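You operate a simulated robot arm through the tools that you are given. There is no shell and no other tool. Be economical: measure what you need, move in short steps, check, and stop when the job is done.

You run a simulated robot arm. Do the job below in one go: nothing can be reset, and whatever is moved stays where it is left.

TASK
Empty the dirty wash tank.
Fine: heat dial and switch lever two off before draining; shut the drain after.

The check looks at the end state, three seconds after you hand in, the way a careful person would. Anything else that was tipped, shoved, dropped, spilled or broken makes it a failure.

THE ROBOT
A 7-joint arm with a two-finger parallel gripper on a trunk, on a base that drives. Base frame: it is fixed to the floor where the robot stands at the start and does not move with it; the origin is under the middle of the robot, x ahead of it, y to its left, z up. Lengths are in cm, angles in degrees, forces in N, time in s.
With the tool pointing down near the work surface it reaches from about 10 to 54 cm from the robot's upright axis, wherever it stands. Its first joint turns from -166.0 to 166.0 degrees. Places, roughly: bleed lever [50, 20, 60]; blue hose coupling [50, -150, 100]; blue jet nozzle [50, -100, 100]; drain lever [40, -40, 70]; float dial [50, -20, 80]; green hose coupling [50, -125, 100]; green jet nozzle [50, -125, 100]; heat dial [50, 0, 80]; level display [50, 0, 100]; main tap [70, 0, 130]; pressure dial [80, -20, 120]; switch lever one [70, 40, 130]; switch lever two [70, 30, 140]; valve four [70, -150, 120]; valve one [70, -100, 120]; valve three [70, -140, 120]. Payload 1.57 kg.
The tool frame sits at the grasp point between the pads (the TCP): z along the fingers, y along the line on which they close. The tips reach 3 cm beyond it. Largest opening 8 cm; finger width 1.7, thickness 1.2; the body of the gripper, 4 by 8.2 cm, starts 8 cm behind the TCP.
Orientation is that of the tool frame in the base frame, as a unit quaternion [w, x, y, z]. With the fingers straight down and closing along the base's y, the tool's x points along the base's -x, its y along +y and its z along -z.

THE INTERFACE
- The arm moves only by the tool arm_command. Its argument "deltas" is text: rows parted by semicolons, each of 6 numbers parted by spaces: the shift along the base's x, y, z in units of 50 mm (1.0 is 50 mm), then the turn, a rotation vector about the base's x, y, z in units of 5 degrees (1.0 is 5 degrees). In form: x y z rx ry rz; .... A call has 1 to 10 rows; each row shifts and turns the commanded pose from where the row before left it. "grip" is the closure, from 0 (fully open) to 1 (shut), set as the call begins (left out, the last holds). A call with a number of a shift or a turn outside -1 to 1 is refused whole. A row lasts 0.2 s, in which the tool goes at most 5 cm and 8.6 degrees; a call with a longer step from one row to the next is refused whole, and so is a gripper value outside its range. A pose out of reach is approached as far as the arm can. The call stops where the force on the tool passes 40 N (or 10 N more than at its start, if that is more) or the arm is blocked; 0.2 s more then pass. Each finger travels about 7.2 cm/s and halts on what it meets, pressing with about 43 N; the grip force reading is that of the motor and also rises with nothing between the fingers. The clock runs only during rows and for 0.2 s after the last one: add rows that do not move to give the fingers time. The reply holds the time, the measured pose of the TCP, the force on the tool along the base axes, the opening and the grip force, in the units named above and with some noise, with the torque about the TCP (base axes, N m) and any sound that the robot's microphone picked up.
- Cameras (640 x 400 px; columns grow to the right, rows downward): "scene" is now at [25.53, 1.55, 158.91]; the picture's right is [0.18, -0.98, 0.00], its down [-0.58, -0.11, -0.81] and it looks along [0.80, 0.15, -0.59] (base axes); focal length 214 px, centre (320, 200). "wrist" rides on the gripper at [7.2, -0.7, -12.2] in the tool frame; the picture's right is [0.09, 1.00, 0.00], its down [-0.84, 0.08, -0.54] and it looks along [-0.54, 0.05, 0.84] (tool axes); focal length 238 px, centre (320, 200). There is no depth. A picture from a camera that has moved, and an enlarged one, comes with that camera's place and axes in the base frame and with its lens.
- grab_frame(camera): a new picture of that camera. It takes no simulated time.
- raise_lower(by): slides the trunk up (or, below 0, down) by that many cm; the arm and the scene camera ride with it, the base frame stays. It gives what a move gives, with no picture.
- roll_base(legs): drives the robot by 1 to 6 legs, each [ahead, left, turn to the left] in cm, cm and degrees, along the robot's own axes; the way and the turn of a leg run together, so that a leg with both is an arc; at most 150 cm and 180 degrees a leg. The arm and the cameras ride along, it lands a little off, and it stops where it bumps. It gives what a move gives.
- turn_head(pan, tilt): turns the head with the scene camera to pan (to the left, within 86 degrees either way) and tilt (down, from -29 to 69), counted from straight ahead of the robot. It gives what a move gives.
- enlarge(camera, box): a new picture of the part [left, top, right, bottom] of that camera's present view, enlarged. It takes no simulated time.
- job_done(): hands the job in; it is judged then, once.

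Go step by step. Nothing tells you exact positions but the pictures and the camera data: compare them with the known pose of the tool, close in by small moves and look again before you grip or let go. The budget is 120 turns and 90 pictures, counting those below and the enlarged ones. Unless the task says otherwise, let go and move clear before handing in, and close with one line.

The tools are called after ">>>" as name(argument=value, ...) on one line, values as JSON. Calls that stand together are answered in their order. arm_command: Moves the arm, as the interface text tells. Its arguments: {"type":"object","properties":{"deltas":{"type":"string"},"grip":{"type":"number"}},"required":["deltas"]} The other tools are called the same way: raise_lower (by) slides the trunk up or down; roll_base (legs) drives the base; turn_head (pan, tilt) turns the head that bears the scene camera; grab_frame (camera) takes a picture; enlarge (camera, box) takes an enlarged picture of a part of a camera's view; job_done () hands the job in.

At the start:

```text
t: 0.0
tool_pos: [43.53, -0.83, 148.62]
orientation: [-0.045, 0.0, 0.998, -0.054]
contact_force: [-0.6, -1.1, 0.5]
moment: [0.0, -0.04, 0.01]
gripper_width: 8.01
gripper_force: 0.1
trunk travel left (down, up): [-80.8, 18.2]
robot x, y, heading: [0.08, 0.04, -0.0]
head pan, tilt: [10.6, 36.0]
```

scene: 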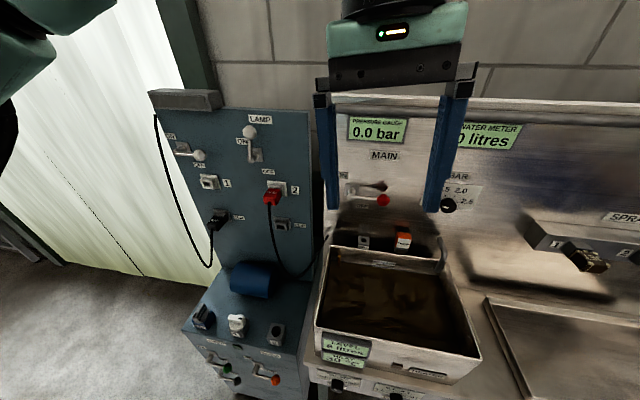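
wrist: 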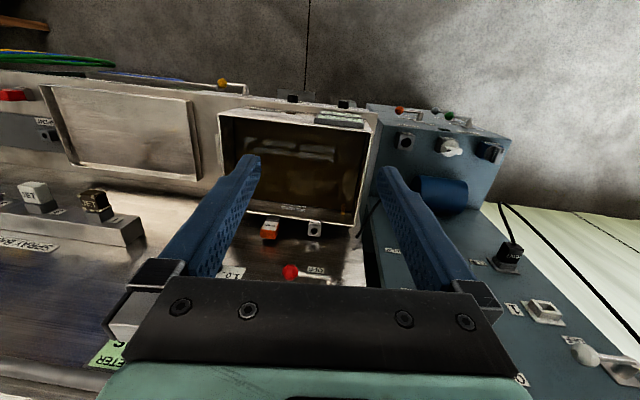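

I see a wash tank with dirty water, a blue switch panel to the left, and dials on the front. I'll look closer at the panel and the tank front.

>>> enlarge(camera="scene", box=[140, 90, 320, 250])

>>> enlarge(camera="scene", box=[180, 240, 500, 400])

>>> enlarge(camera="wrist", box=[200, 70, 520, 270])

```text
2.50 times, centred on (230, 170) of scene
camera zoom: at [25.53, 1.55, 158.91], right [0.18, -0.98, 0.0], down [-0.58, -0.11, -0.81], along [0.8, 0.15, -0.59], focal length 536 px, centre (545, 275)
```

zoom: 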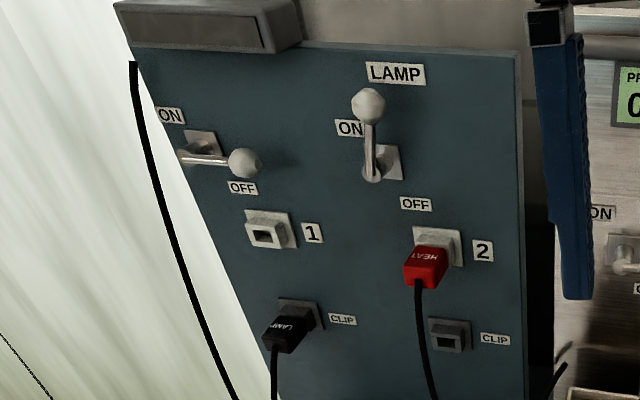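

```text
2.00 times, centred on (340, 320) of scene
camera zoom: at [25.53, 1.55, 158.91], right [0.18, -0.98, 0.0], down [-0.58, -0.11, -0.81], along [0.8, 0.15, -0.59], focal length 429 px, centre (280, -40)
```

zoom: 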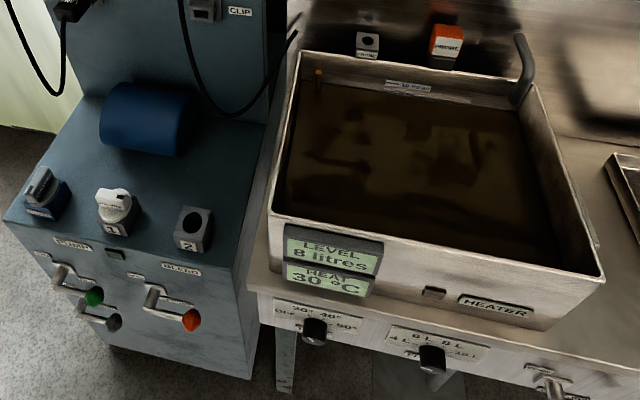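

```text
2.00 times, centred on (360, 170) of wrist
camera zoom: at [37.47, -0.23, 161.37], right [-0.1, 0.99, -0.1], down [0.88, 0.13, 0.45], along [0.46, -0.04, -0.89], focal length 477 px, centre (240, 260)
```

zoom: 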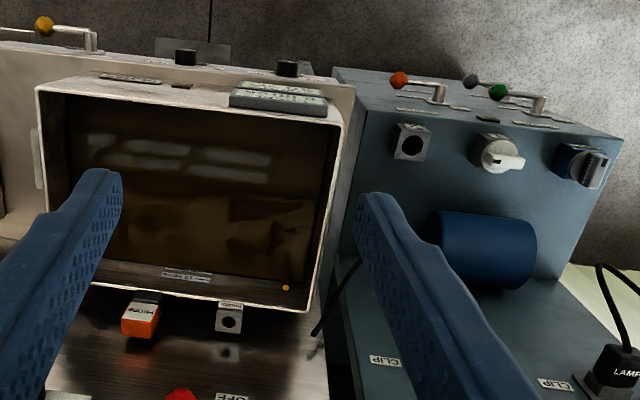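

Lever two is a crank with its ball up (ON), and OFF is the arm turned right, like lever one. I'll point the tool forward with the fingers shut and look again for triangulation.

>>> arm_command(deltas="0 0.2 0 0 -1 0; 0 0.2 0 0 -1 0; 0 0.2 0 0 -1 0; 0 0.2 0 0 -1 0; 0 0.2 0 0 -1 0; 0 0.2 0 0 -1 0; 0 0.2 0 0 -1 0; 0 0.2 0 0 -1 0; 0 0.2 0 0 -1 0", grip=1)

>>> arm_command(deltas="0 0.2 0 0 -1 0; 0 0.2 0 0 -1 0; 0 0.2 0 0 -1 0; 0 0.2 0 0 -1 0; 0 0.2 0 0 -1 0; 0 0.2 0 0 -1 0; 0 0.2 0 0 -1 0; 0 0.2 0 0 -1 0; 0 0.2 0 0 -1 0")

>>> grab_frame(camera="scene")

>>> grab_frame(camera="wrist")

```text
t: 2.0
tool_pos: [43.46, 8.29, 148.51]
orientation: [0.342, 0.021, 0.938, -0.05]
contact_force: [-0.3, 0.5, -0.2]
moment: [0.0, 0.01, -0.01]
gripper_width: 0.01
gripper_force: 20.8
trunk travel left (down, up): [-80.8, 18.2]
robot x, y, heading: [-0.03, -0.38, -0.1]
head pan, tilt: [10.6, 36.0]
```

```text
t: 4.0
tool_pos: [43.53, 17.31, 148.54]
orientation: [0.675, 0.037, 0.736, -0.036]
contact_force: [0.3, -0.7, 0.1]
moment: [0.01, 0.01, 0.01]
gripper_width: 0.02
gripper_force: 21.7
trunk travel left (down, up): [-80.8, 18.2]
robot x, y, heading: [-0.27, 0.09, 0.3]
head pan, tilt: [10.6, 36.0]
```

```text
84 pictures are left
camera scene: at [25.52, 1.55, 158.91], right [0.18, -0.98, 0.0], down [-0.58, -0.11, -0.81], along [0.8, 0.15, -0.59], focal length 214 px, centre (320, 200)
```

scene: 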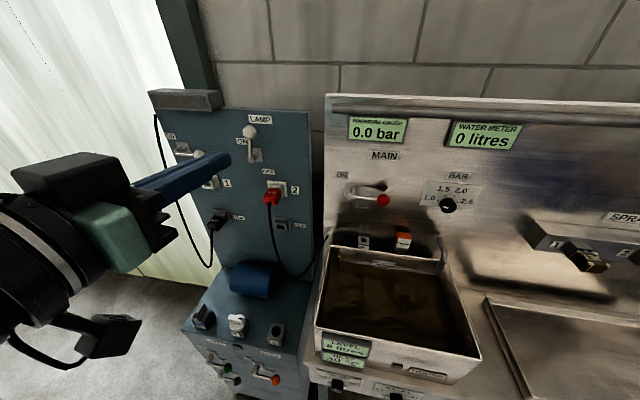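

```text
83 pictures are left
camera wrist: at [30.74, 17.9, 142.41], right [0.1, 0.99, -0.1], down [-0.46, 0.13, 0.88], along [0.88, -0.04, 0.47], focal length 238 px, centre (320, 200)
```

wrist: 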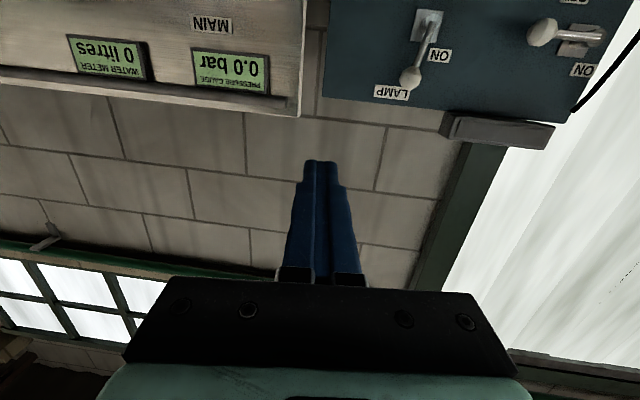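

The lever two ball works out at about [74.5, 28, 141.5], with its pivot near [74.5, 29.5, 133.6]. I'll level the tool and go to the left of the ball.

>>> arm_command(deltas="0.4 0.6 -0.3 0 -1 1; 0.6 0.6 -0.2 0 0 0.2; 0.6 0.6 -0.2 0 0 0; 0.6 0.6 -0.2 0 0 0; 0.6 0.6 -0.2 0 0 0; 0.4 0.1 0 0 0 0")

>>> grab_frame(camera="wrist")

>>> enlarge(camera="scene", box=[140, 90, 320, 210])

```text
t: 5.4
tool_pos: [59.57, 32.64, 143.0]
orientation: [0.706, 0.002, 0.708, -0.001]
contact_force: [0.4, 0.0, 0.1]
moment: [0.03, -0.01, -0.01]
gripper_width: 0.0
gripper_force: 21.1
trunk travel left (down, up): [-80.8, 18.2]
robot x, y, heading: [-0.21, 0.3, 0.1]
head pan, tilt: [10.6, 36.0]
```

```text
82 pictures are left
camera wrist: at [47.4, 31.87, 135.86], right [0.0, 1.0, -0.09], down [-0.54, 0.08, 0.84], along [0.84, 0.05, 0.54], focal length 238 px, centre (320, 200)
```

wrist: 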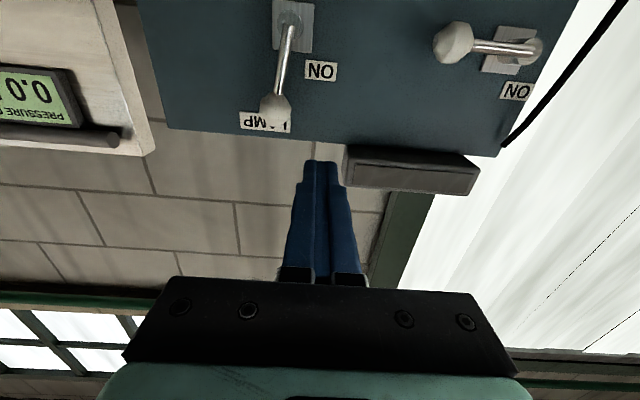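

```text
3.33 times, centred on (230, 150) of scene
camera zoom: at [25.56, 1.52, 158.9], right [0.18, -0.98, 0.0], down [-0.58, -0.11, -0.81], along [0.79, 0.15, -0.59], focal length 715 px, centre (620, 367)
```

zoom: 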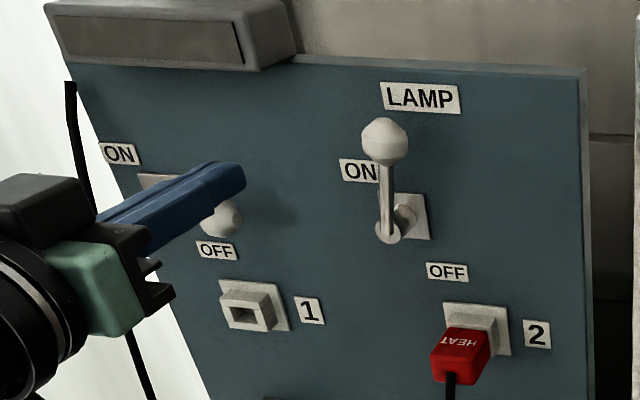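

Refined, the ball is at about [73, 27.8, 141.6] and the pivot at [73, 29, 134]. I'll advance to the left of the ball.

>>> arm_command(deltas="0.8 0 -0.2 0 0 0; 0.8 0 0 0 0 0; 0.7 0 0 0 0 0")

>>> enlarge(camera="scene", box=[140, 90, 320, 210])

>>> grab_frame(camera="wrist")

```text
t: 6.2
tool_pos: [71.32, 32.65, 141.78]
orientation: [0.707, 0.001, 0.707, -0.001]
contact_force: [-0.4, -0.7, 0.5]
moment: [-0.01, -0.03, -0.02]
gripper_width: 0.0
gripper_force: 21.4
trunk travel left (down, up): [-80.8, 18.2]
robot x, y, heading: [-0.15, 0.17, -0.1]
head pan, tilt: [10.6, 36.0]
```

```text
3.33 times, centred on (230, 150) of scene
camera zoom: at [25.59, 1.55, 158.89], right [0.18, -0.98, 0.0], down [-0.58, -0.11, -0.81], along [0.79, 0.15, -0.59], focal length 715 px, centre (620, 367)
```

zoom: 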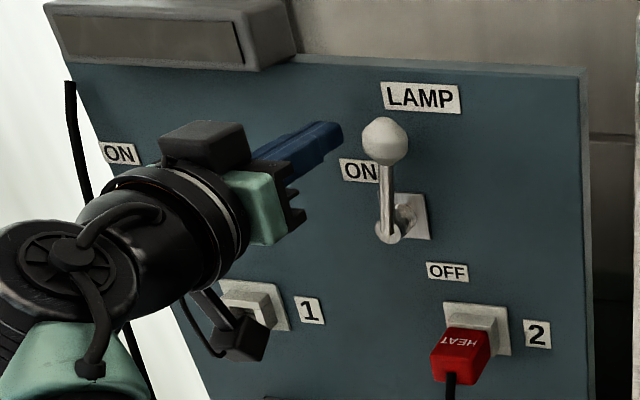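

```text
79 pictures are left
camera wrist: at [59.14, 32.02, 134.66], right [0.0, 1.0, -0.09], down [-0.54, 0.08, 0.84], along [0.84, 0.05, 0.54], focal length 238 px, centre (320, 200)
```

wrist: 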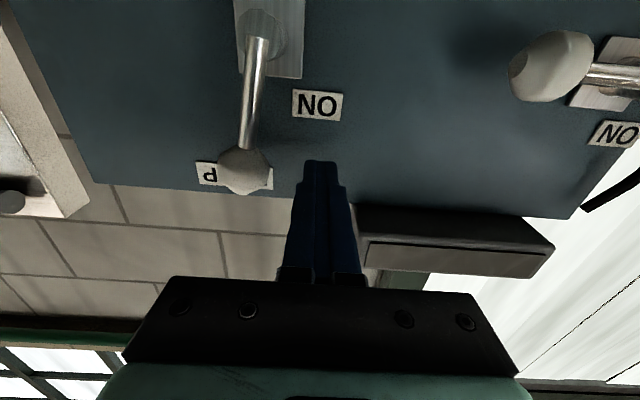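

The tip sits left of the ball at the right depth. Next is the sweep in an arc to the right and down.

>>> arm_command(deltas="0 -0.37 0 0 0 0; 0 -0.37 0 0 0 0; 0 -0.36 0 0 0 0; 0 -0.4 -0.15 0 0 0; 0 -0.32 -0.25 0 0 0; 0 -0.24 -0.33 0 0 0; 0 -0.19 -0.42 0 0 0; 0 0 -0.12 0 0 0")

>>> enlarge(camera="scene", box=[140, 90, 320, 210])

>>> grab_frame(camera="wrist")

```text
t: 8.0
tool_pos: [70.77, 21.42, 136.79]
orientation: [0.714, 0.0, 0.7, 0.003]
contact_force: [7.6, 3.7, 27.4]
moment: [0.08, -0.66, 0.04]
gripper_width: 0.0
gripper_force: 22.0
trunk travel left (down, up): [-80.8, 18.2]
robot x, y, heading: [-0.02, -0.36, 0.1]
head pan, tilt: [10.6, 36.0]
```

```text
3.33 times, centred on (230, 150) of scene
camera zoom: at [25.25, 1.52, 159.02], right [0.18, -0.98, 0.0], down [-0.58, -0.11, -0.81], along [0.8, 0.15, -0.59], focal length 715 px, centre (620, 367)
```

zoom: 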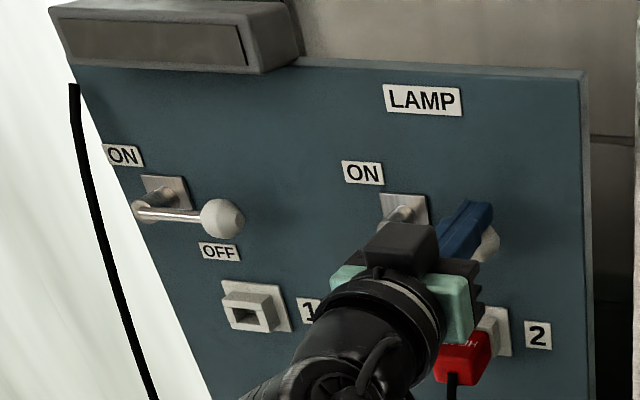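

```text
77 pictures are left
camera wrist: at [58.73, 20.76, 129.43], right [0.0, 1.0, -0.09], down [-0.56, 0.07, 0.83], along [0.83, 0.05, 0.56], focal length 238 px, centre (320, 200)
```

wrist: 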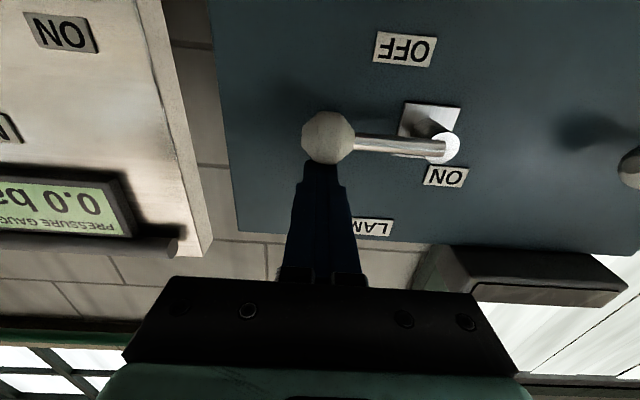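

The lever is horizontal at its stop, which is OFF. I'll lift off and retreat.

>>> arm_command(deltas="0 0 0.4 0 0 0; -0.6 0 0.2 0 0 0; -0.8 0 0 0 0 0; -0.8 -0.4 0 0 0 0; -0.8 -0.5 0 0 0 0; -0.8 -0.5 0 0 0 0; -0.8 -0.5 0 0 0 0; -0.8 -0.5 0 0 0 0")

>>> turn_head(pan=5, tilt=60)

>>> grab_frame(camera="scene")

```text
t: 9.8
tool_pos: [47.54, 11.75, 138.41]
orientation: [0.706, 0.002, 0.708, -0.001]
contact_force: [0.4, 0.3, -0.5]
moment: [0.0, -0.04, -0.01]
gripper_width: 0.0
gripper_force: 21.3
out of reach, approached as far as the arm can: row 8
trunk travel left (down, up): [-80.8, 18.2]
robot x, y, heading: [0.08, 0.17, 0.2]
head pan, tilt: [10.6, 36.0]
```

```text
t: 10.7
tool_pos: [47.75, 11.77, 138.46]
orientation: [0.707, 0.002, 0.708, -0.001]
contact_force: [-0.9, 0.9, 0.3]
moment: [0.01, 0.01, 0.0]
gripper_width: 0.01
gripper_force: 21.3
trunk travel left (down, up): [-80.8, 18.2]
robot x, y, heading: [0.08, -0.1, -0.0]
head pan, tilt: [5.0, 60.0]
```

```text
76 pictures are left
camera scene: at [23.57, 0.52, 155.64], right [0.09, -1.0, 0.0], down [-0.86, -0.08, -0.5], along [0.5, 0.04, -0.87], focal length 214 px, centre (320, 200)
```

scene: 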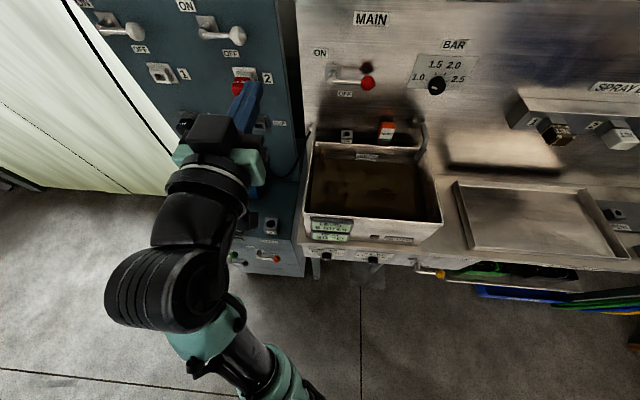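

Lever two is off. Next come the dial and drain on the bench front, so I'll back the base away before lowering the trunk.

>>> roll_base(legs=[[-30, 0, 0]])

>>> raise_lower(by=-45)

>>> turn_head(pan=-10, tilt=30)

>>> grab_frame(camera="scene")

>>> grab_frame(camera="wrist")

```text
t: 12.2
tool_pos: [39.41, 10.02, 135.69]
orientation: [0.686, 0.009, 0.728, -0.005]
contact_force: [0.3, 0.2, -0.6]
moment: [-0.02, 0.02, 0.02]
gripper_width: 0.02
gripper_force: 21.4
trunk travel left (down, up): [-80.8, 18.2]
robot x, y, heading: [-14.7, 0.01, -1.1]
head pan, tilt: [5.0, 60.0]
stopped in leg 1: the robot was blocked; the commanded pose is now the measured one
```

```text
refused: -45 is not a number from -40 to 40
```

```text
t: 13.1
tool_pos: [39.35, 10.39, 135.38]
orientation: [0.685, 0.009, 0.728, -0.006]
contact_force: [0.3, -0.6, -0.1]
moment: [0.02, -0.01, -0.01]
gripper_width: 0.0
gripper_force: 21.9
trunk travel left (down, up): [-80.8, 18.2]
robot x, y, heading: [-15.1, -0.25, -0.9]
head pan, tilt: [-10.0, 30.0]
```

```text
75 pictures are left
camera scene: at [18.6, -2.71, 158.03], right [-0.19, -0.98, 0.01], down [-0.54, 0.1, -0.83], along [0.82, -0.16, -0.55], focal length 214 px, centre (320, 200)
```

scene: 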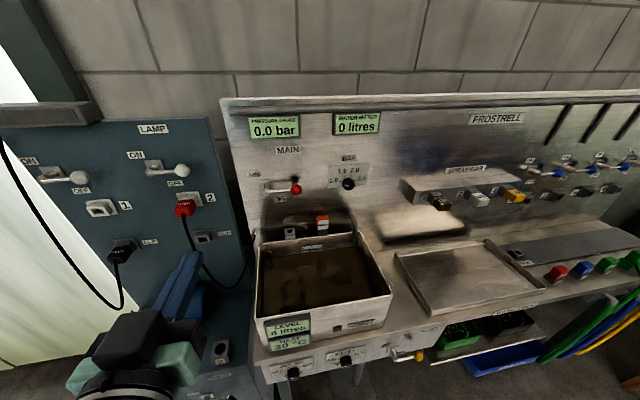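

```text
74 pictures are left
camera wrist: at [26.73, 9.92, 129.01], right [0.01, 1.0, -0.09], down [-0.49, 0.08, 0.87], along [0.87, 0.03, 0.49], focal length 238 px, centre (320, 200)
```

wrist: 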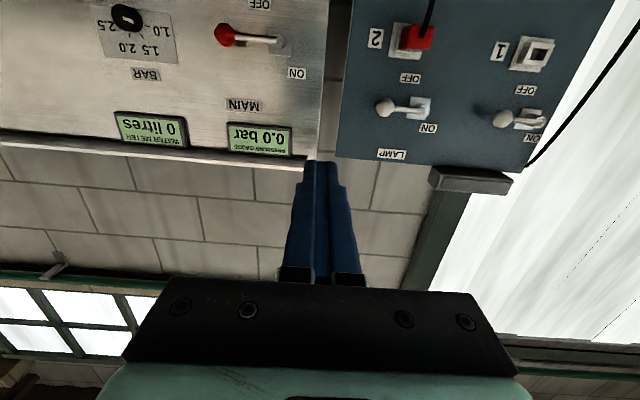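

The base got blocked behind and seems slightly pitched. I'll ease forward and look around.

>>> roll_base(legs=[[5, 0, 0]])

>>> turn_head(pan=86, tilt=50)

>>> grab_frame(camera="scene")

>>> turn_head(pan=-86, tilt=50)

>>> grab_frame(camera="scene")

```text
t: 14.1
tool_pos: [40.41, 10.59, 137.32]
orientation: [0.697, 0.006, 0.717, -0.003]
contact_force: [-1.6, 0.6, 0.0]
moment: [0.0, 0.0, 0.06]
gripper_width: 0.0
gripper_force: 20.5
trunk travel left (down, up): [-80.8, 18.2]
robot x, y, heading: [-10.27, -0.34, -0.5]
head pan, tilt: [-10.0, 30.0]
```

```text
t: 15.8
tool_pos: [40.43, 10.57, 137.26]
orientation: [0.698, 0.007, 0.716, -0.004]
contact_force: [-0.2, 0.1, -0.4]
moment: [0.03, 0.0, -0.03]
gripper_width: 0.0
gripper_force: 21.3
trunk travel left (down, up): [-80.8, 18.2]
robot x, y, heading: [-10.13, -0.27, -0.6]
head pan, tilt: [85.9, 50.0]
```

```text
73 pictures are left
camera scene: at [10.61, 6.78, 156.43], right [1.0, -0.08, -0.02], down [-0.08, -0.76, -0.64], along [0.04, 0.64, -0.76], focal length 214 px, centre (320, 200)
```

scene: 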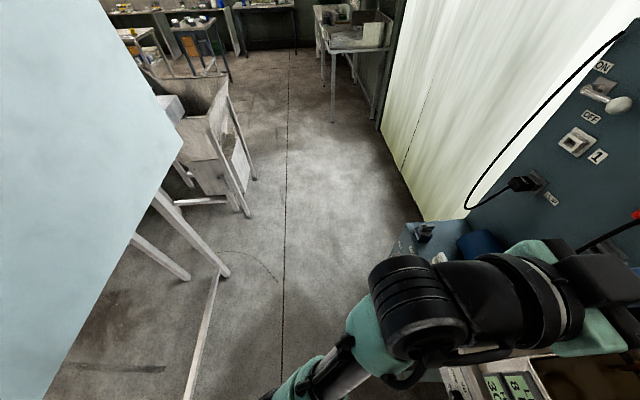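

```text
t: 18.4
tool_pos: [40.43, 10.55, 137.38]
orientation: [0.698, 0.007, 0.716, -0.004]
contact_force: [0.1, -0.1, -0.1]
moment: [0.01, -0.02, -0.01]
gripper_width: 0.0
gripper_force: 21.3
trunk travel left (down, up): [-80.8, 18.2]
robot x, y, heading: [-9.62, -0.1, -0.9]
head pan, tilt: [-85.9, 50.0]
```

```text
72 pictures are left
camera scene: at [10.42, -8.57, 156.41], right [-1.0, -0.06, 0.02], down [-0.06, 0.77, -0.64], along [0.02, -0.64, -0.77], focal length 214 px, centre (320, 200)
```

scene: 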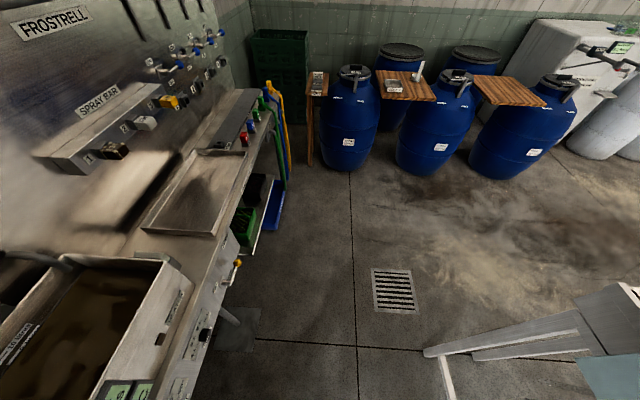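

The robot's nose is pitched down about 1°, probably because its rear is riding on the foot rail of the table behind. I'll move forward a bit more to free it.

>>> roll_base(legs=[[6, 0, 1]])

>>> grab_frame(camera="scene")

```text
t: 19.4
tool_pos: [43.19, 11.84, 138.59]
orientation: [0.708, -0.001, 0.706, 0.003]
contact_force: [0.2, -0.5, 0.0]
moment: [0.05, -0.01, 0.01]
gripper_width: 0.0
gripper_force: 21.7
trunk travel left (down, up): [-80.8, 18.2]
robot x, y, heading: [-4.22, -0.22, 0.6]
head pan, tilt: [-85.9, 50.0]
```

```text
71 pictures are left
camera scene: at [13.15, -7.82, 156.94], right [-1.0, -0.08, 0.0], down [-0.06, 0.76, -0.64], along [0.05, -0.64, -0.77], focal length 214 px, centre (320, 200)
```

scene: 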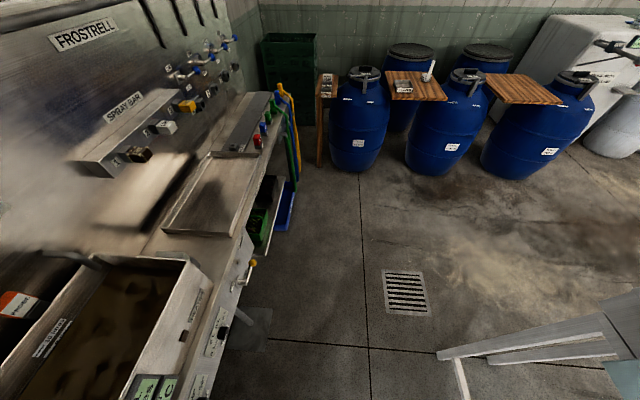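

Level again, with the base at about x=-4. I'll pull the arm back a little and turn the head to the bench front before lowering.

>>> arm_command(deltas="0 -0.6 -0.4 0 0 0; -0.4 -0.6 -0.4 0 0 0; -0.4 -0.6 -0.4 0 0 0; -0.4 -0.6 -0.2 0 0 0")

>>> turn_head(pan=-5, tilt=58)

>>> grab_frame(camera="scene")

```text
t: 20.4
tool_pos: [42.09, 1.02, 128.54]
orientation: [0.707, -0.002, 0.707, 0.002]
contact_force: [-0.2, -0.6, -0.3]
moment: [-0.01, 0.02, 0.05]
gripper_width: 0.0
gripper_force: 21.4
out of reach, approached as far as the arm can: row 1, 2, 3, 4
trunk travel left (down, up): [-80.8, 18.2]
robot x, y, heading: [-4.25, 0.05, 0.1]
head pan, tilt: [-85.9, 50.0]
```

```text
t: 21.9
tool_pos: [42.12, 1.17, 128.64]
orientation: [0.707, 0.0, 0.708, 0.002]
contact_force: [-0.4, 0.0, -0.1]
moment: [0.04, -0.01, 0.02]
gripper_width: 0.0
gripper_force: 21.5
trunk travel left (down, up): [-80.8, 18.2]
robot x, y, heading: [-3.95, -0.61, 0.3]
head pan, tilt: [-5.0, 58.0]
```

```text
70 pictures are left
camera scene: at [19.74, -0.74, 155.87], right [-0.08, -1.0, 0.0], down [-0.85, 0.07, -0.53], along [0.53, -0.04, -0.85], focal length 214 px, centre (320, 200)
```

scene: 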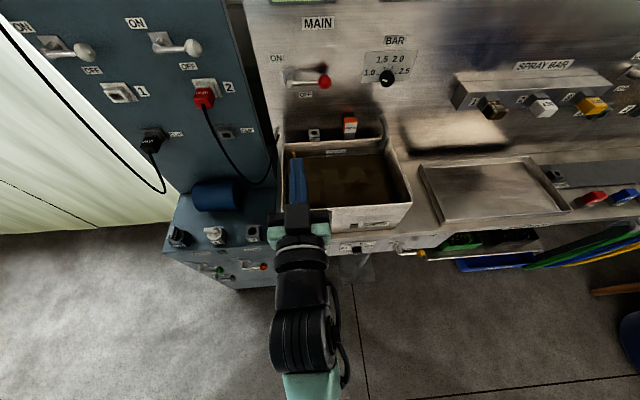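

The arm can't retract further while pointing forward. I'll pitch the tool down 45° while retracting, then lower.

>>> arm_command(deltas="0 0 0 0 1 0; -0.2 0 0 0 1 0; -0.2 0 0 0 1 0; -0.2 0 0 0 1 0; -0.2 0 0 0 1 0; -0.2 0 0 0 1 0; -0.2 0 0 0 1 0; -0.2 0 0 0 1 0; -0.2 0 0 0 1 0")

>>> arm_command(deltas="-0.4 0 0 0 0 0; -0.4 0 0 0 0 0")

```text
t: 23.9
tool_pos: [40.94, 1.68, 125.36]
orientation: [0.381, 0.001, 0.925, 0.001]
contact_force: [0.1, 0.0, -0.6]
moment: [-0.02, -0.04, 0.03]
gripper_width: 0.01
gripper_force: 21.0
out of reach, approached as far as the arm can: row 1, 2, 3, 4, 5, 6, 8
trunk travel left (down, up): [-80.8, 18.2]
robot x, y, heading: [-4.25, -0.12, 0.4]
head pan, tilt: [-5.0, 58.0]
```

```text
t: 24.5
tool_pos: [40.62, 1.87, 125.06]
orientation: [0.383, 0.0, 0.924, 0.002]
contact_force: [-0.1, 0.5, -0.6]
moment: [0.03, -0.02, 0.0]
gripper_width: 0.0
gripper_force: 20.9
out of reach, approached as far as the arm can: row 1, 2
trunk travel left (down, up): [-80.8, 18.2]
robot x, y, heading: [-4.14, -0.13, 0.2]
head pan, tilt: [-5.0, 58.0]
```

The limit is likely a folded configuration, so I'll try raising while retracting.

>>> arm_command(deltas="0 0 0.8 0 0.5 0; 0 0 0.8 0 0.5 0; 0 0 0.8 0 1 0; 0 0 0.8 0 1 0; 0 0 0 0 0 0")

>>> grab_frame(camera="scene")

```text
t: 25.7
tool_pos: [40.49, 1.66, 140.97]
orientation: [0.257, -0.001, 0.966, 0.001]
contact_force: [0.6, 0.9, -0.8]
moment: [0.0, 0.02, 0.01]
gripper_width: 0.02
gripper_force: 21.2
trunk travel left (down, up): [-80.8, 18.2]
robot x, y, heading: [-4.11, -0.38, 0.2]
head pan, tilt: [-5.0, 58.0]
```

```text
69 pictures are left
camera scene: at [19.74, -0.72, 155.87], right [-0.08, -1.0, 0.0], down [-0.85, 0.07, -0.53], along [0.53, -0.04, -0.85], focal length 214 px, centre (320, 200)
```

scene: 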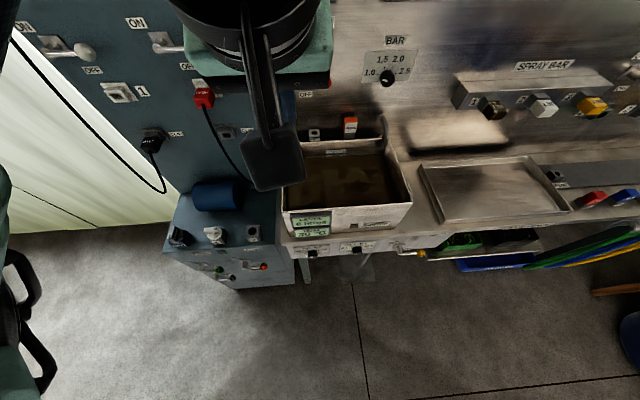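

Reachable again. I'll retract in x.

>>> arm_command(deltas="-0.5 0 0 0 0.3 0; -0.5 0 0 0 0 0; -0.5 0 0 0 0 0; 0 0 0 0 0 0")

>>> enlarge(camera="scene", box=[260, 200, 440, 312])

```text
t: 26.7
tool_pos: [33.84, 2.16, 141.06]
orientation: [0.226, -0.023, 0.974, -0.009]
contact_force: [0.2, -0.3, 0.1]
moment: [0.0, 0.01, -0.02]
gripper_width: 0.0
gripper_force: 22.0
trunk travel left (down, up): [-80.8, 18.2]
robot x, y, heading: [-4.16, 0.2, 0.4]
head pan, tilt: [-5.0, 58.0]
```

```text
3.56 times, centred on (350, 256) of scene
camera zoom: at [19.04, -0.3, 155.14], right [-0.02, -1.0, 0.0], down [-0.9, 0.02, -0.43], along [0.43, -0.01, -0.9], focal length 763 px, centre (213, 1)
```

zoom: 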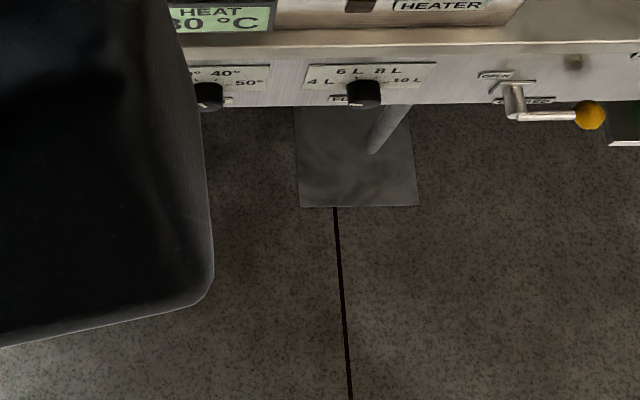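

The hand is pressing the head back, so I'll move it forward 3 cm. Then I'll lower the trunk, since the fingertips stay well short of the bench edge at about x=45.

>>> arm_command(deltas="0.4 0 0 0 0 0; 0.3 0 -0.4 0 0 0; 0 0 -0.4 0 0 0")

>>> turn_head(pan=-5, tilt=58)

>>> raise_lower(by=-25)

>>> grab_frame(camera="scene")

>>> grab_frame(camera="wrist")

```text
t: 27.5
tool_pos: [36.2, 1.46, 137.29]
orientation: [0.246, 0.002, 0.969, 0.002]
contact_force: [0.4, 0.1, 0.6]
moment: [0.0, 0.01, -0.02]
gripper_width: 0.0
gripper_force: 21.8
trunk travel left (down, up): [-80.8, 18.2]
robot x, y, heading: [-4.05, -0.39, 0.2]
head pan, tilt: [-5.0, 58.0]
```

```text
t: 28.1
tool_pos: [36.26, 1.55, 137.32]
orientation: [0.245, -0.001, 0.969, 0.002]
contact_force: [0.4, -0.3, -0.2]
moment: [0.02, -0.02, 0.01]
gripper_width: 0.0
gripper_force: 21.4
trunk travel left (down, up): [-80.8, 18.2]
robot x, y, heading: [-3.97, 0.2, 0.5]
head pan, tilt: [-5.0, 58.0]
```

```text
t: 30.7
tool_pos: [36.25, 1.58, 112.16]
orientation: [0.246, 0.0, 0.969, 0.001]
contact_force: [0.7, -0.5, -0.7]
moment: [-0.02, 0.03, 0.0]
gripper_width: 0.0
gripper_force: 20.5
trunk travel left (down, up): [-55.8, 43.2]
robot x, y, heading: [-4.18, -0.16, 0.3]
head pan, tilt: [-5.0, 58.0]
```

```text
67 pictures are left
camera scene: at [19.74, -0.73, 130.88], right [-0.08, -1.0, 0.0], down [-0.85, 0.07, -0.53], along [0.53, -0.04, -0.85], focal length 214 px, centre (320, 200)
```

scene: 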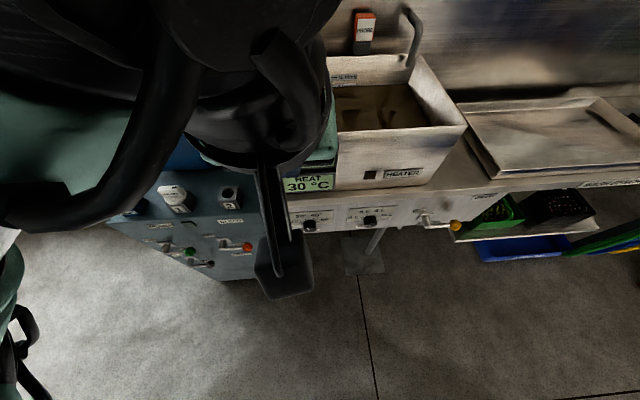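

```text
66 pictures are left
camera wrist: at [24.12, 0.81, 119.53], right [-0.08, 1.0, -0.04], down [0.48, 0.07, 0.88], along [0.87, 0.05, -0.48], focal length 238 px, centre (320, 200)
```

wrist: 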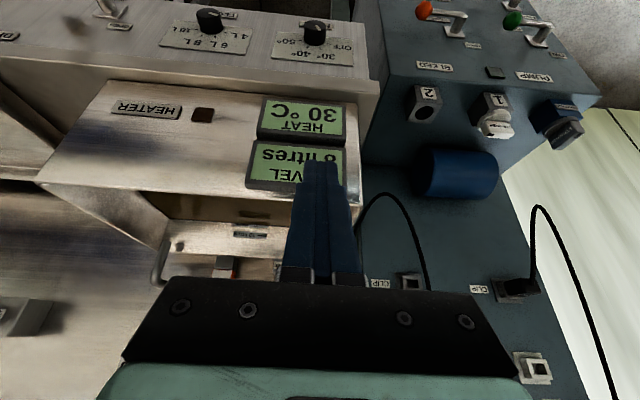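

Lower further to see the front face directly.

>>> raise_lower(by=-20)

>>> grab_frame(camera="wrist")

>>> grab_frame(camera="scene")

```text
t: 32.9
tool_pos: [36.29, 1.5, 92.26]
orientation: [0.245, 0.0, 0.969, 0.002]
contact_force: [0.3, -1.0, 0.7]
moment: [-0.02, 0.01, 0.01]
gripper_width: 0.03
gripper_force: 22.0
trunk travel left (down, up): [-35.8, 63.2]
robot x, y, heading: [-3.81, -0.08, 0.3]
head pan, tilt: [-5.0, 58.0]
```

```text
65 pictures are left
camera wrist: at [24.12, 0.81, 99.53], right [-0.08, 1.0, -0.04], down [0.48, 0.07, 0.88], along [0.87, 0.05, -0.48], focal length 238 px, centre (320, 200)
```

wrist: 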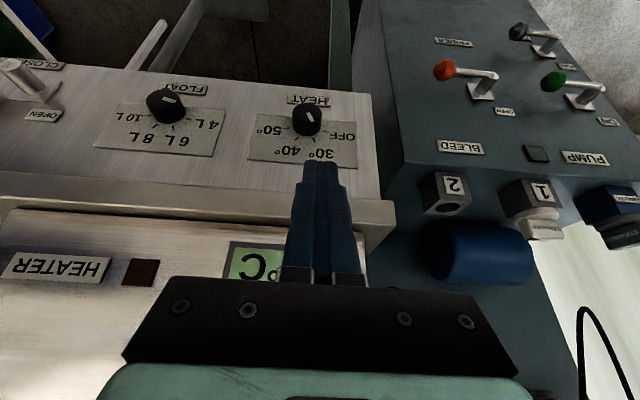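

```text
64 pictures are left
camera scene: at [19.74, -0.73, 110.88], right [-0.08, -1.0, 0.0], down [-0.85, 0.07, -0.53], along [0.53, -0.04, -0.85], focal length 214 px, centre (320, 200)
```

scene: 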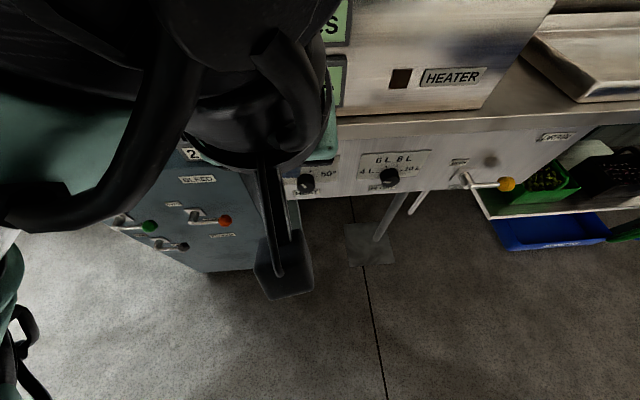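

The heat dial triangulates to about [45, 0, 77]. I'll zoom in on its marking.

>>> enlarge(camera="wrist", box=[230, 70, 390, 170])

>>> enlarge(camera="wrist", box=[0, 20, 240, 170])

```text
4.00 times, centred on (310, 120) of wrist
camera zoom: at [24.12, 0.81, 99.53], right [-0.08, 1.0, -0.04], down [0.48, 0.07, 0.88], along [0.87, 0.05, -0.48], focal length 953 px, centre (360, 520)
```

zoom: 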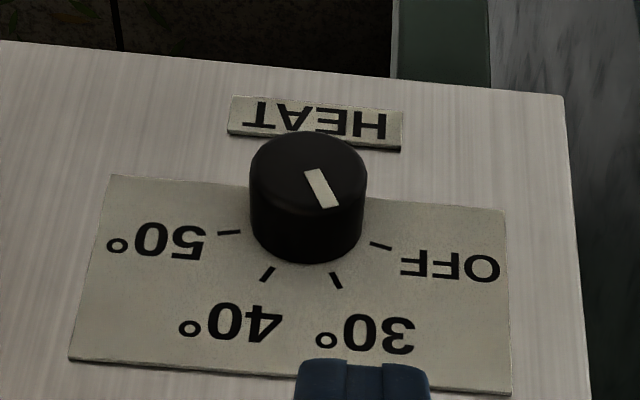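

```text
2.67 times, centred on (120, 95) of wrist
camera zoom: at [24.12, 0.81, 99.53], right [-0.08, 1.0, -0.04], down [0.48, 0.07, 0.88], along [0.87, 0.05, -0.48], focal length 636 px, centre (853, 480)
```

zoom: 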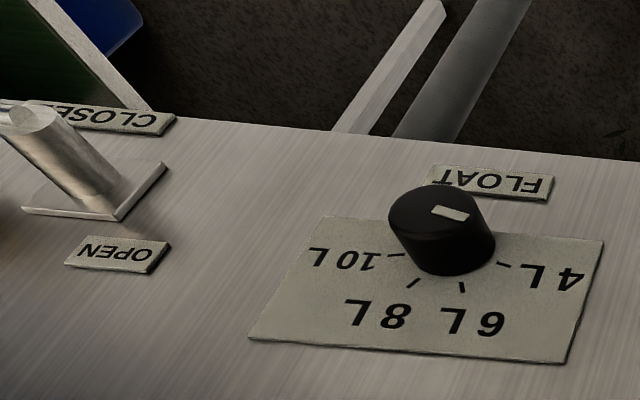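

The dial is at 30°, and OFF is about 50° counter-clockwise as seen from the front. I'll shift the base right so the forward-pointing tool has reach room.

>>> roll_base(legs=[[0, -18, 0]])

>>> arm_command(deltas="0 0.4 0.2 0 -1 0; 0 0.4 0.2 0 -1 0; 0 0.4 0.2 0 -1 0; 0 0.4 0 0 -1 0; 0 0.4 0 0 -1 0; 0 0.4 0 0 -1 0")

>>> grab_frame(camera="wrist")

>>> grab_frame(camera="scene")

```text
t: 34.4
tool_pos: [36.33, -16.39, 92.15]
orientation: [0.245, 0.0, 0.969, 0.002]
contact_force: [0.6, 0.6, -0.6]
moment: [0.04, -0.03, -0.01]
gripper_width: 0.0
gripper_force: 21.0
trunk travel left (down, up): [-35.8, 63.2]
robot x, y, heading: [-3.88, -18.38, 0.4]
head pan, tilt: [-5.0, 58.0]
```

```text
t: 35.8
tool_pos: [36.7, -3.72, 95.6]
orientation: [0.489, -0.001, 0.872, 0.003]
contact_force: [-0.4, -0.1, -0.5]
moment: [-0.02, 0.0, -0.05]
gripper_width: 0.0
gripper_force: 21.1
out of reach, approached as far as the arm can: row 5, 6
trunk travel left (down, up): [-35.8, 63.2]
robot x, y, heading: [-3.71, -17.97, 0.5]
head pan, tilt: [-5.0, 58.0]
```

```text
61 pictures are left
camera wrist: at [22.56, -4.53, 95.93], right [-0.05, 1.0, -0.08], down [-0.03, 0.07, 1.0], along [1.0, 0.05, 0.02], focal length 238 px, centre (320, 200)
```

wrist: 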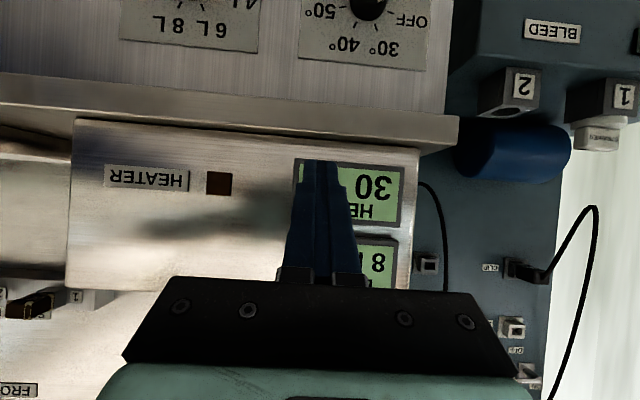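

```text
60 pictures are left
camera scene: at [19.86, -18.7, 110.87], right [-0.08, -1.0, 0.0], down [-0.85, 0.07, -0.53], along [0.53, -0.04, -0.85], focal length 214 px, centre (320, 200)
```

scene: 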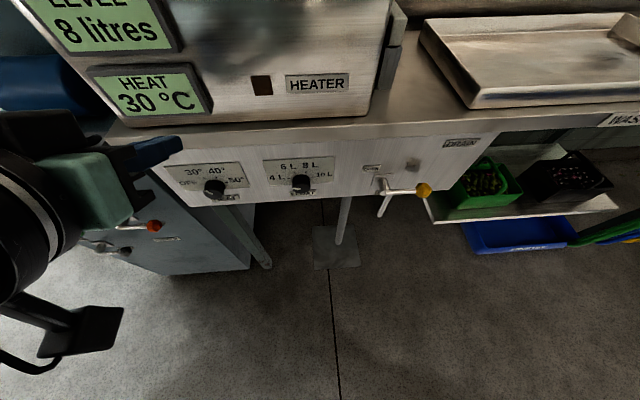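

The dial is confirmed at [45.2, 0, 76.7]. I'll lower, level the tool and open the gripper.

>>> raise_lower(by=-19)

>>> arm_command(deltas="0 0.25 0 0 -1 0; 0 0.25 0 0 -1 0; 0 0.25 0 0 -1 0; 0 0 0 0 -1 0; 0 0 0 0 -1 0; 0 0 0 0 -1 0", grip=0.2)

>>> grab_frame(camera="wrist")

>>> grab_frame(camera="scene")

```text
t: 37.8
tool_pos: [36.76, -3.83, 76.54]
orientation: [0.486, 0.0, 0.874, 0.001]
contact_force: [0.7, 0.4, -0.4]
moment: [0.0, -0.01, 0.01]
gripper_width: 0.0
gripper_force: 20.9
trunk travel left (down, up): [-16.8, 82.2]
robot x, y, heading: [-3.61, -18.22, 0.6]
head pan, tilt: [-5.0, 58.0]
```

```text
t: 39.2
tool_pos: [37.4, 0.89, 76.66]
orientation: [0.697, 0.001, 0.717, -0.001]
contact_force: [0.1, 0.1, 0.5]
moment: [-0.03, 0.0, 0.01]
gripper_width: 6.4
gripper_force: 0.0
out of reach, approached as far as the arm can: row 1, 4, 6
trunk travel left (down, up): [-16.8, 82.2]
robot x, y, heading: [-3.83, -18.15, 0.4]
head pan, tilt: [-5.0, 58.0]
```

```text
59 pictures are left
camera wrist: at [25.02, 0.09, 69.9], right [0.0, 1.0, -0.09], down [-0.52, 0.08, 0.85], along [0.86, 0.05, 0.52], focal length 238 px, centre (320, 200)
```

wrist: 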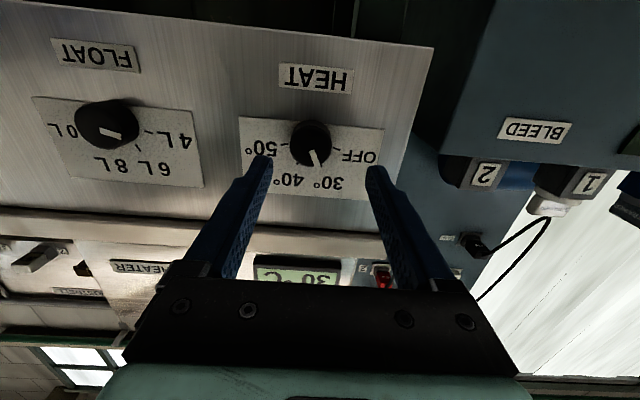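

```text
58 pictures are left
camera scene: at [19.86, -18.7, 91.87], right [-0.08, -1.0, 0.0], down [-0.85, 0.07, -0.53], along [0.53, -0.04, -0.85], focal length 214 px, centre (320, 200)
```

scene: 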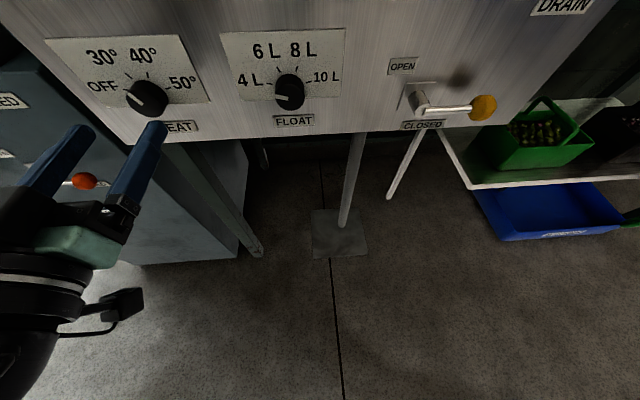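

The knob front is at about [45.3, 0.1, 76.4]. I'll align and advance partway.

>>> arm_command(deltas="0.2 -0.16 -0.05 0 -0.3 0; 0.5 0 0 0 0 0; 0.3 0 0 0 0 0")

>>> grab_frame(camera="wrist")

>>> enlarge(camera="scene", box=[0, 0, 320, 200])

```text
t: 40.0
tool_pos: [42.46, 0.05, 76.45]
orientation: [0.706, -0.001, 0.708, 0.0]
contact_force: [0.4, -1.1, 0.3]
moment: [-0.01, -0.01, -0.02]
gripper_width: 6.38
gripper_force: 0.1
trunk travel left (down, up): [-16.8, 82.2]
robot x, y, heading: [-3.76, -18.05, 0.5]
head pan, tilt: [-5.0, 58.0]
```

```text
57 pictures are left
camera wrist: at [30.22, -0.75, 69.35], right [0.0, 1.0, -0.09], down [-0.54, 0.08, 0.84], along [0.84, 0.05, 0.54], focal length 238 px, centre (320, 200)
```

wrist: 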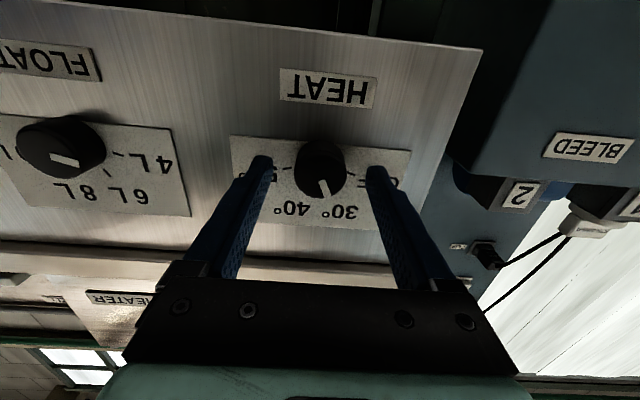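

```text
2.00 times, centred on (160, 100) of scene
camera zoom: at [19.86, -18.7, 91.87], right [-0.08, -1.0, 0.0], down [-0.85, 0.07, -0.53], along [0.53, -0.04, -0.85], focal length 429 px, centre (640, 400)
```

zoom: 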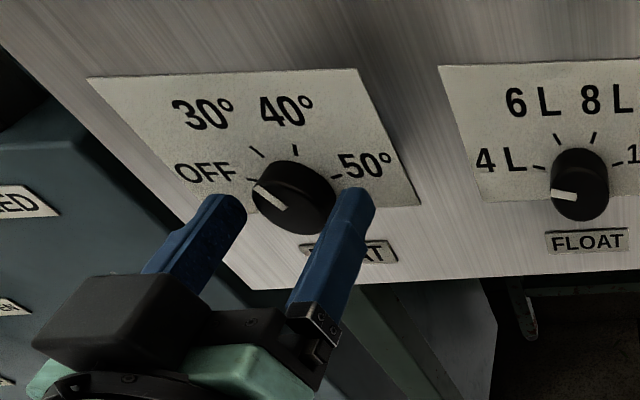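

Well aligned. I'll advance 1.4 cm and close on the knob.

>>> arm_command(deltas="0.14 0 0 0 0 0; 0.13 0 0.03 0 0 0; 0 0 0 0 0 0")

>>> enlarge(camera="scene", box=[0, 0, 320, 200])

```text
t: 40.8
tool_pos: [43.66, -0.09, 76.54]
orientation: [0.706, -0.001, 0.708, 0.001]
contact_force: [0.4, 0.2, -1.2]
moment: [0.04, -0.03, -0.01]
gripper_width: 6.41
gripper_force: 0.1
trunk travel left (down, up): [-16.8, 82.2]
robot x, y, heading: [-4.02, -17.83, 0.3]
head pan, tilt: [-5.0, 58.0]
```

```text
2.00 times, centred on (160, 100) of scene
camera zoom: at [19.86, -18.7, 91.87], right [-0.08, -1.0, 0.0], down [-0.85, 0.07, -0.53], along [0.53, -0.04, -0.85], focal length 429 px, centre (640, 400)
```

zoom: 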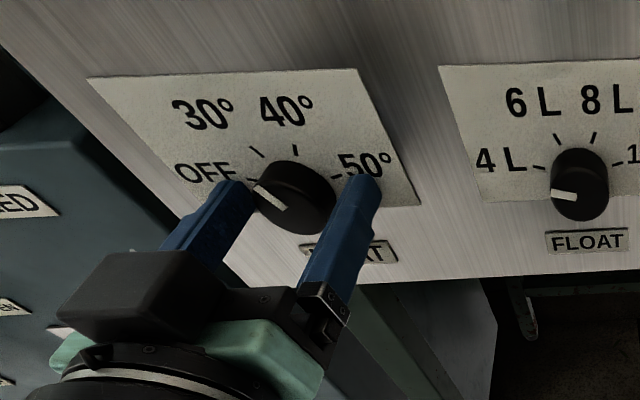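

Closing on the knob.

>>> arm_command(deltas="0 0 0 0 0 0; 0 0 0 0 0 0; 0 0 0 0 0 0", grip=0.7)

>>> grab_frame(camera="wrist")

```text
t: 41.6
tool_pos: [43.7, 0.14, 76.44]
orientation: [0.706, -0.002, 0.708, 0.001]
contact_force: [3.6, 6.6, 1.5]
moment: [0.0, 0.05, -0.16]
gripper_width: 3.58
gripper_force: 42.4
trunk travel left (down, up): [-16.8, 82.2]
robot x, y, heading: [-4.23, -18.4, 0.4]
head pan, tilt: [-5.0, 58.0]
```

```text
54 pictures are left
camera wrist: at [31.48, -0.76, 69.39], right [-0.01, 1.0, -0.09], down [-0.54, 0.08, 0.84], along [0.84, 0.06, 0.54], focal length 238 px, centre (320, 200)
```

wrist: 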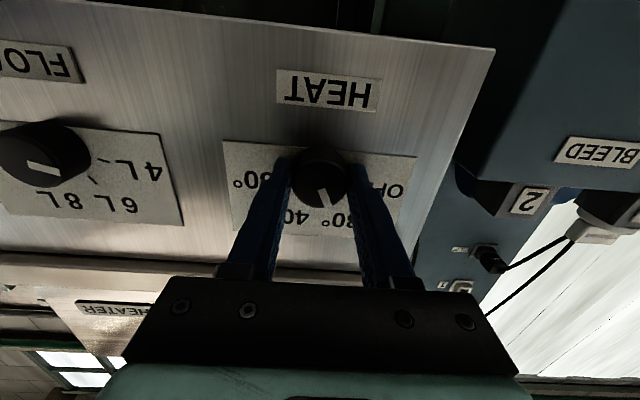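

Gripped. I'll turn it counter-clockwise by 45° first.

>>> arm_command(deltas="0 0 0 -1 0 0; 0 0 0 -1 0 0; 0 0 0 -1 0 0; 0 0 0 -1 0 0; 0 0 0 -1 0 0; 0 0 0 -1 0 0; 0 0 0 -1 0 0; 0 0 0 -1 0 0; 0 0 0 -1 0 0")

>>> enlarge(camera="scene", box=[0, 0, 320, 200])

>>> grab_frame(camera="wrist")

```text
t: 43.6
tool_pos: [43.71, 0.01, 76.34]
orientation: [0.651, -0.271, 0.655, -0.272]
contact_force: [-4.1, 6.8, -6.8]
moment: [0.0, 0.09, -0.38]
gripper_width: 3.54
gripper_force: 42.5
trunk travel left (down, up): [-16.8, 82.2]
robot x, y, heading: [-3.95, -18.0, 0.1]
head pan, tilt: [-5.0, 58.0]
```

```text
2.00 times, centred on (160, 100) of scene
camera zoom: at [19.87, -18.65, 91.87], right [-0.08, -1.0, 0.0], down [-0.85, 0.07, -0.53], along [0.53, -0.04, -0.85], focal length 429 px, centre (640, 400)
```

zoom: 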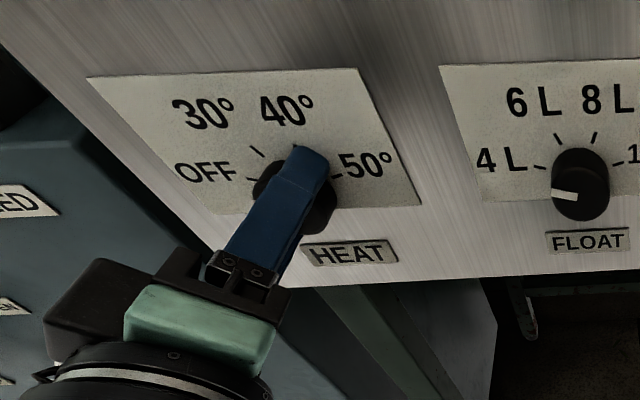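

```text
52 pictures are left
camera wrist: at [31.46, -5.55, 72.02], right [0.0, 0.64, -0.77], down [-0.54, 0.65, 0.54], along [0.84, 0.42, 0.34], focal length 238 px, centre (320, 200)
```

wrist: 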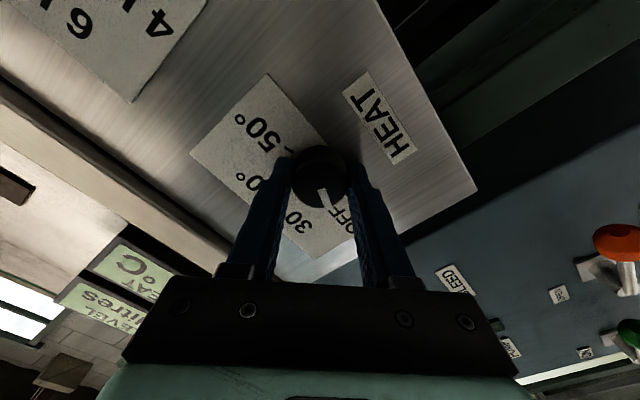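

The pointer turned with the hand. I'll zoom to check it against the OFF tick.

>>> enlarge(camera="wrist", box=[240, 110, 400, 250])

```text
2.86 times, centred on (320, 180) of wrist
camera zoom: at [31.46, -5.55, 72.02], right [0.0, 0.64, -0.77], down [-0.54, 0.65, 0.54], along [0.84, 0.42, 0.34], focal length 681 px, centre (320, 257)
```

zoom: 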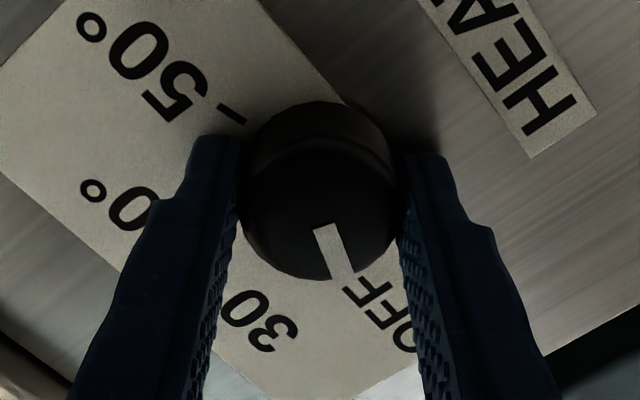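

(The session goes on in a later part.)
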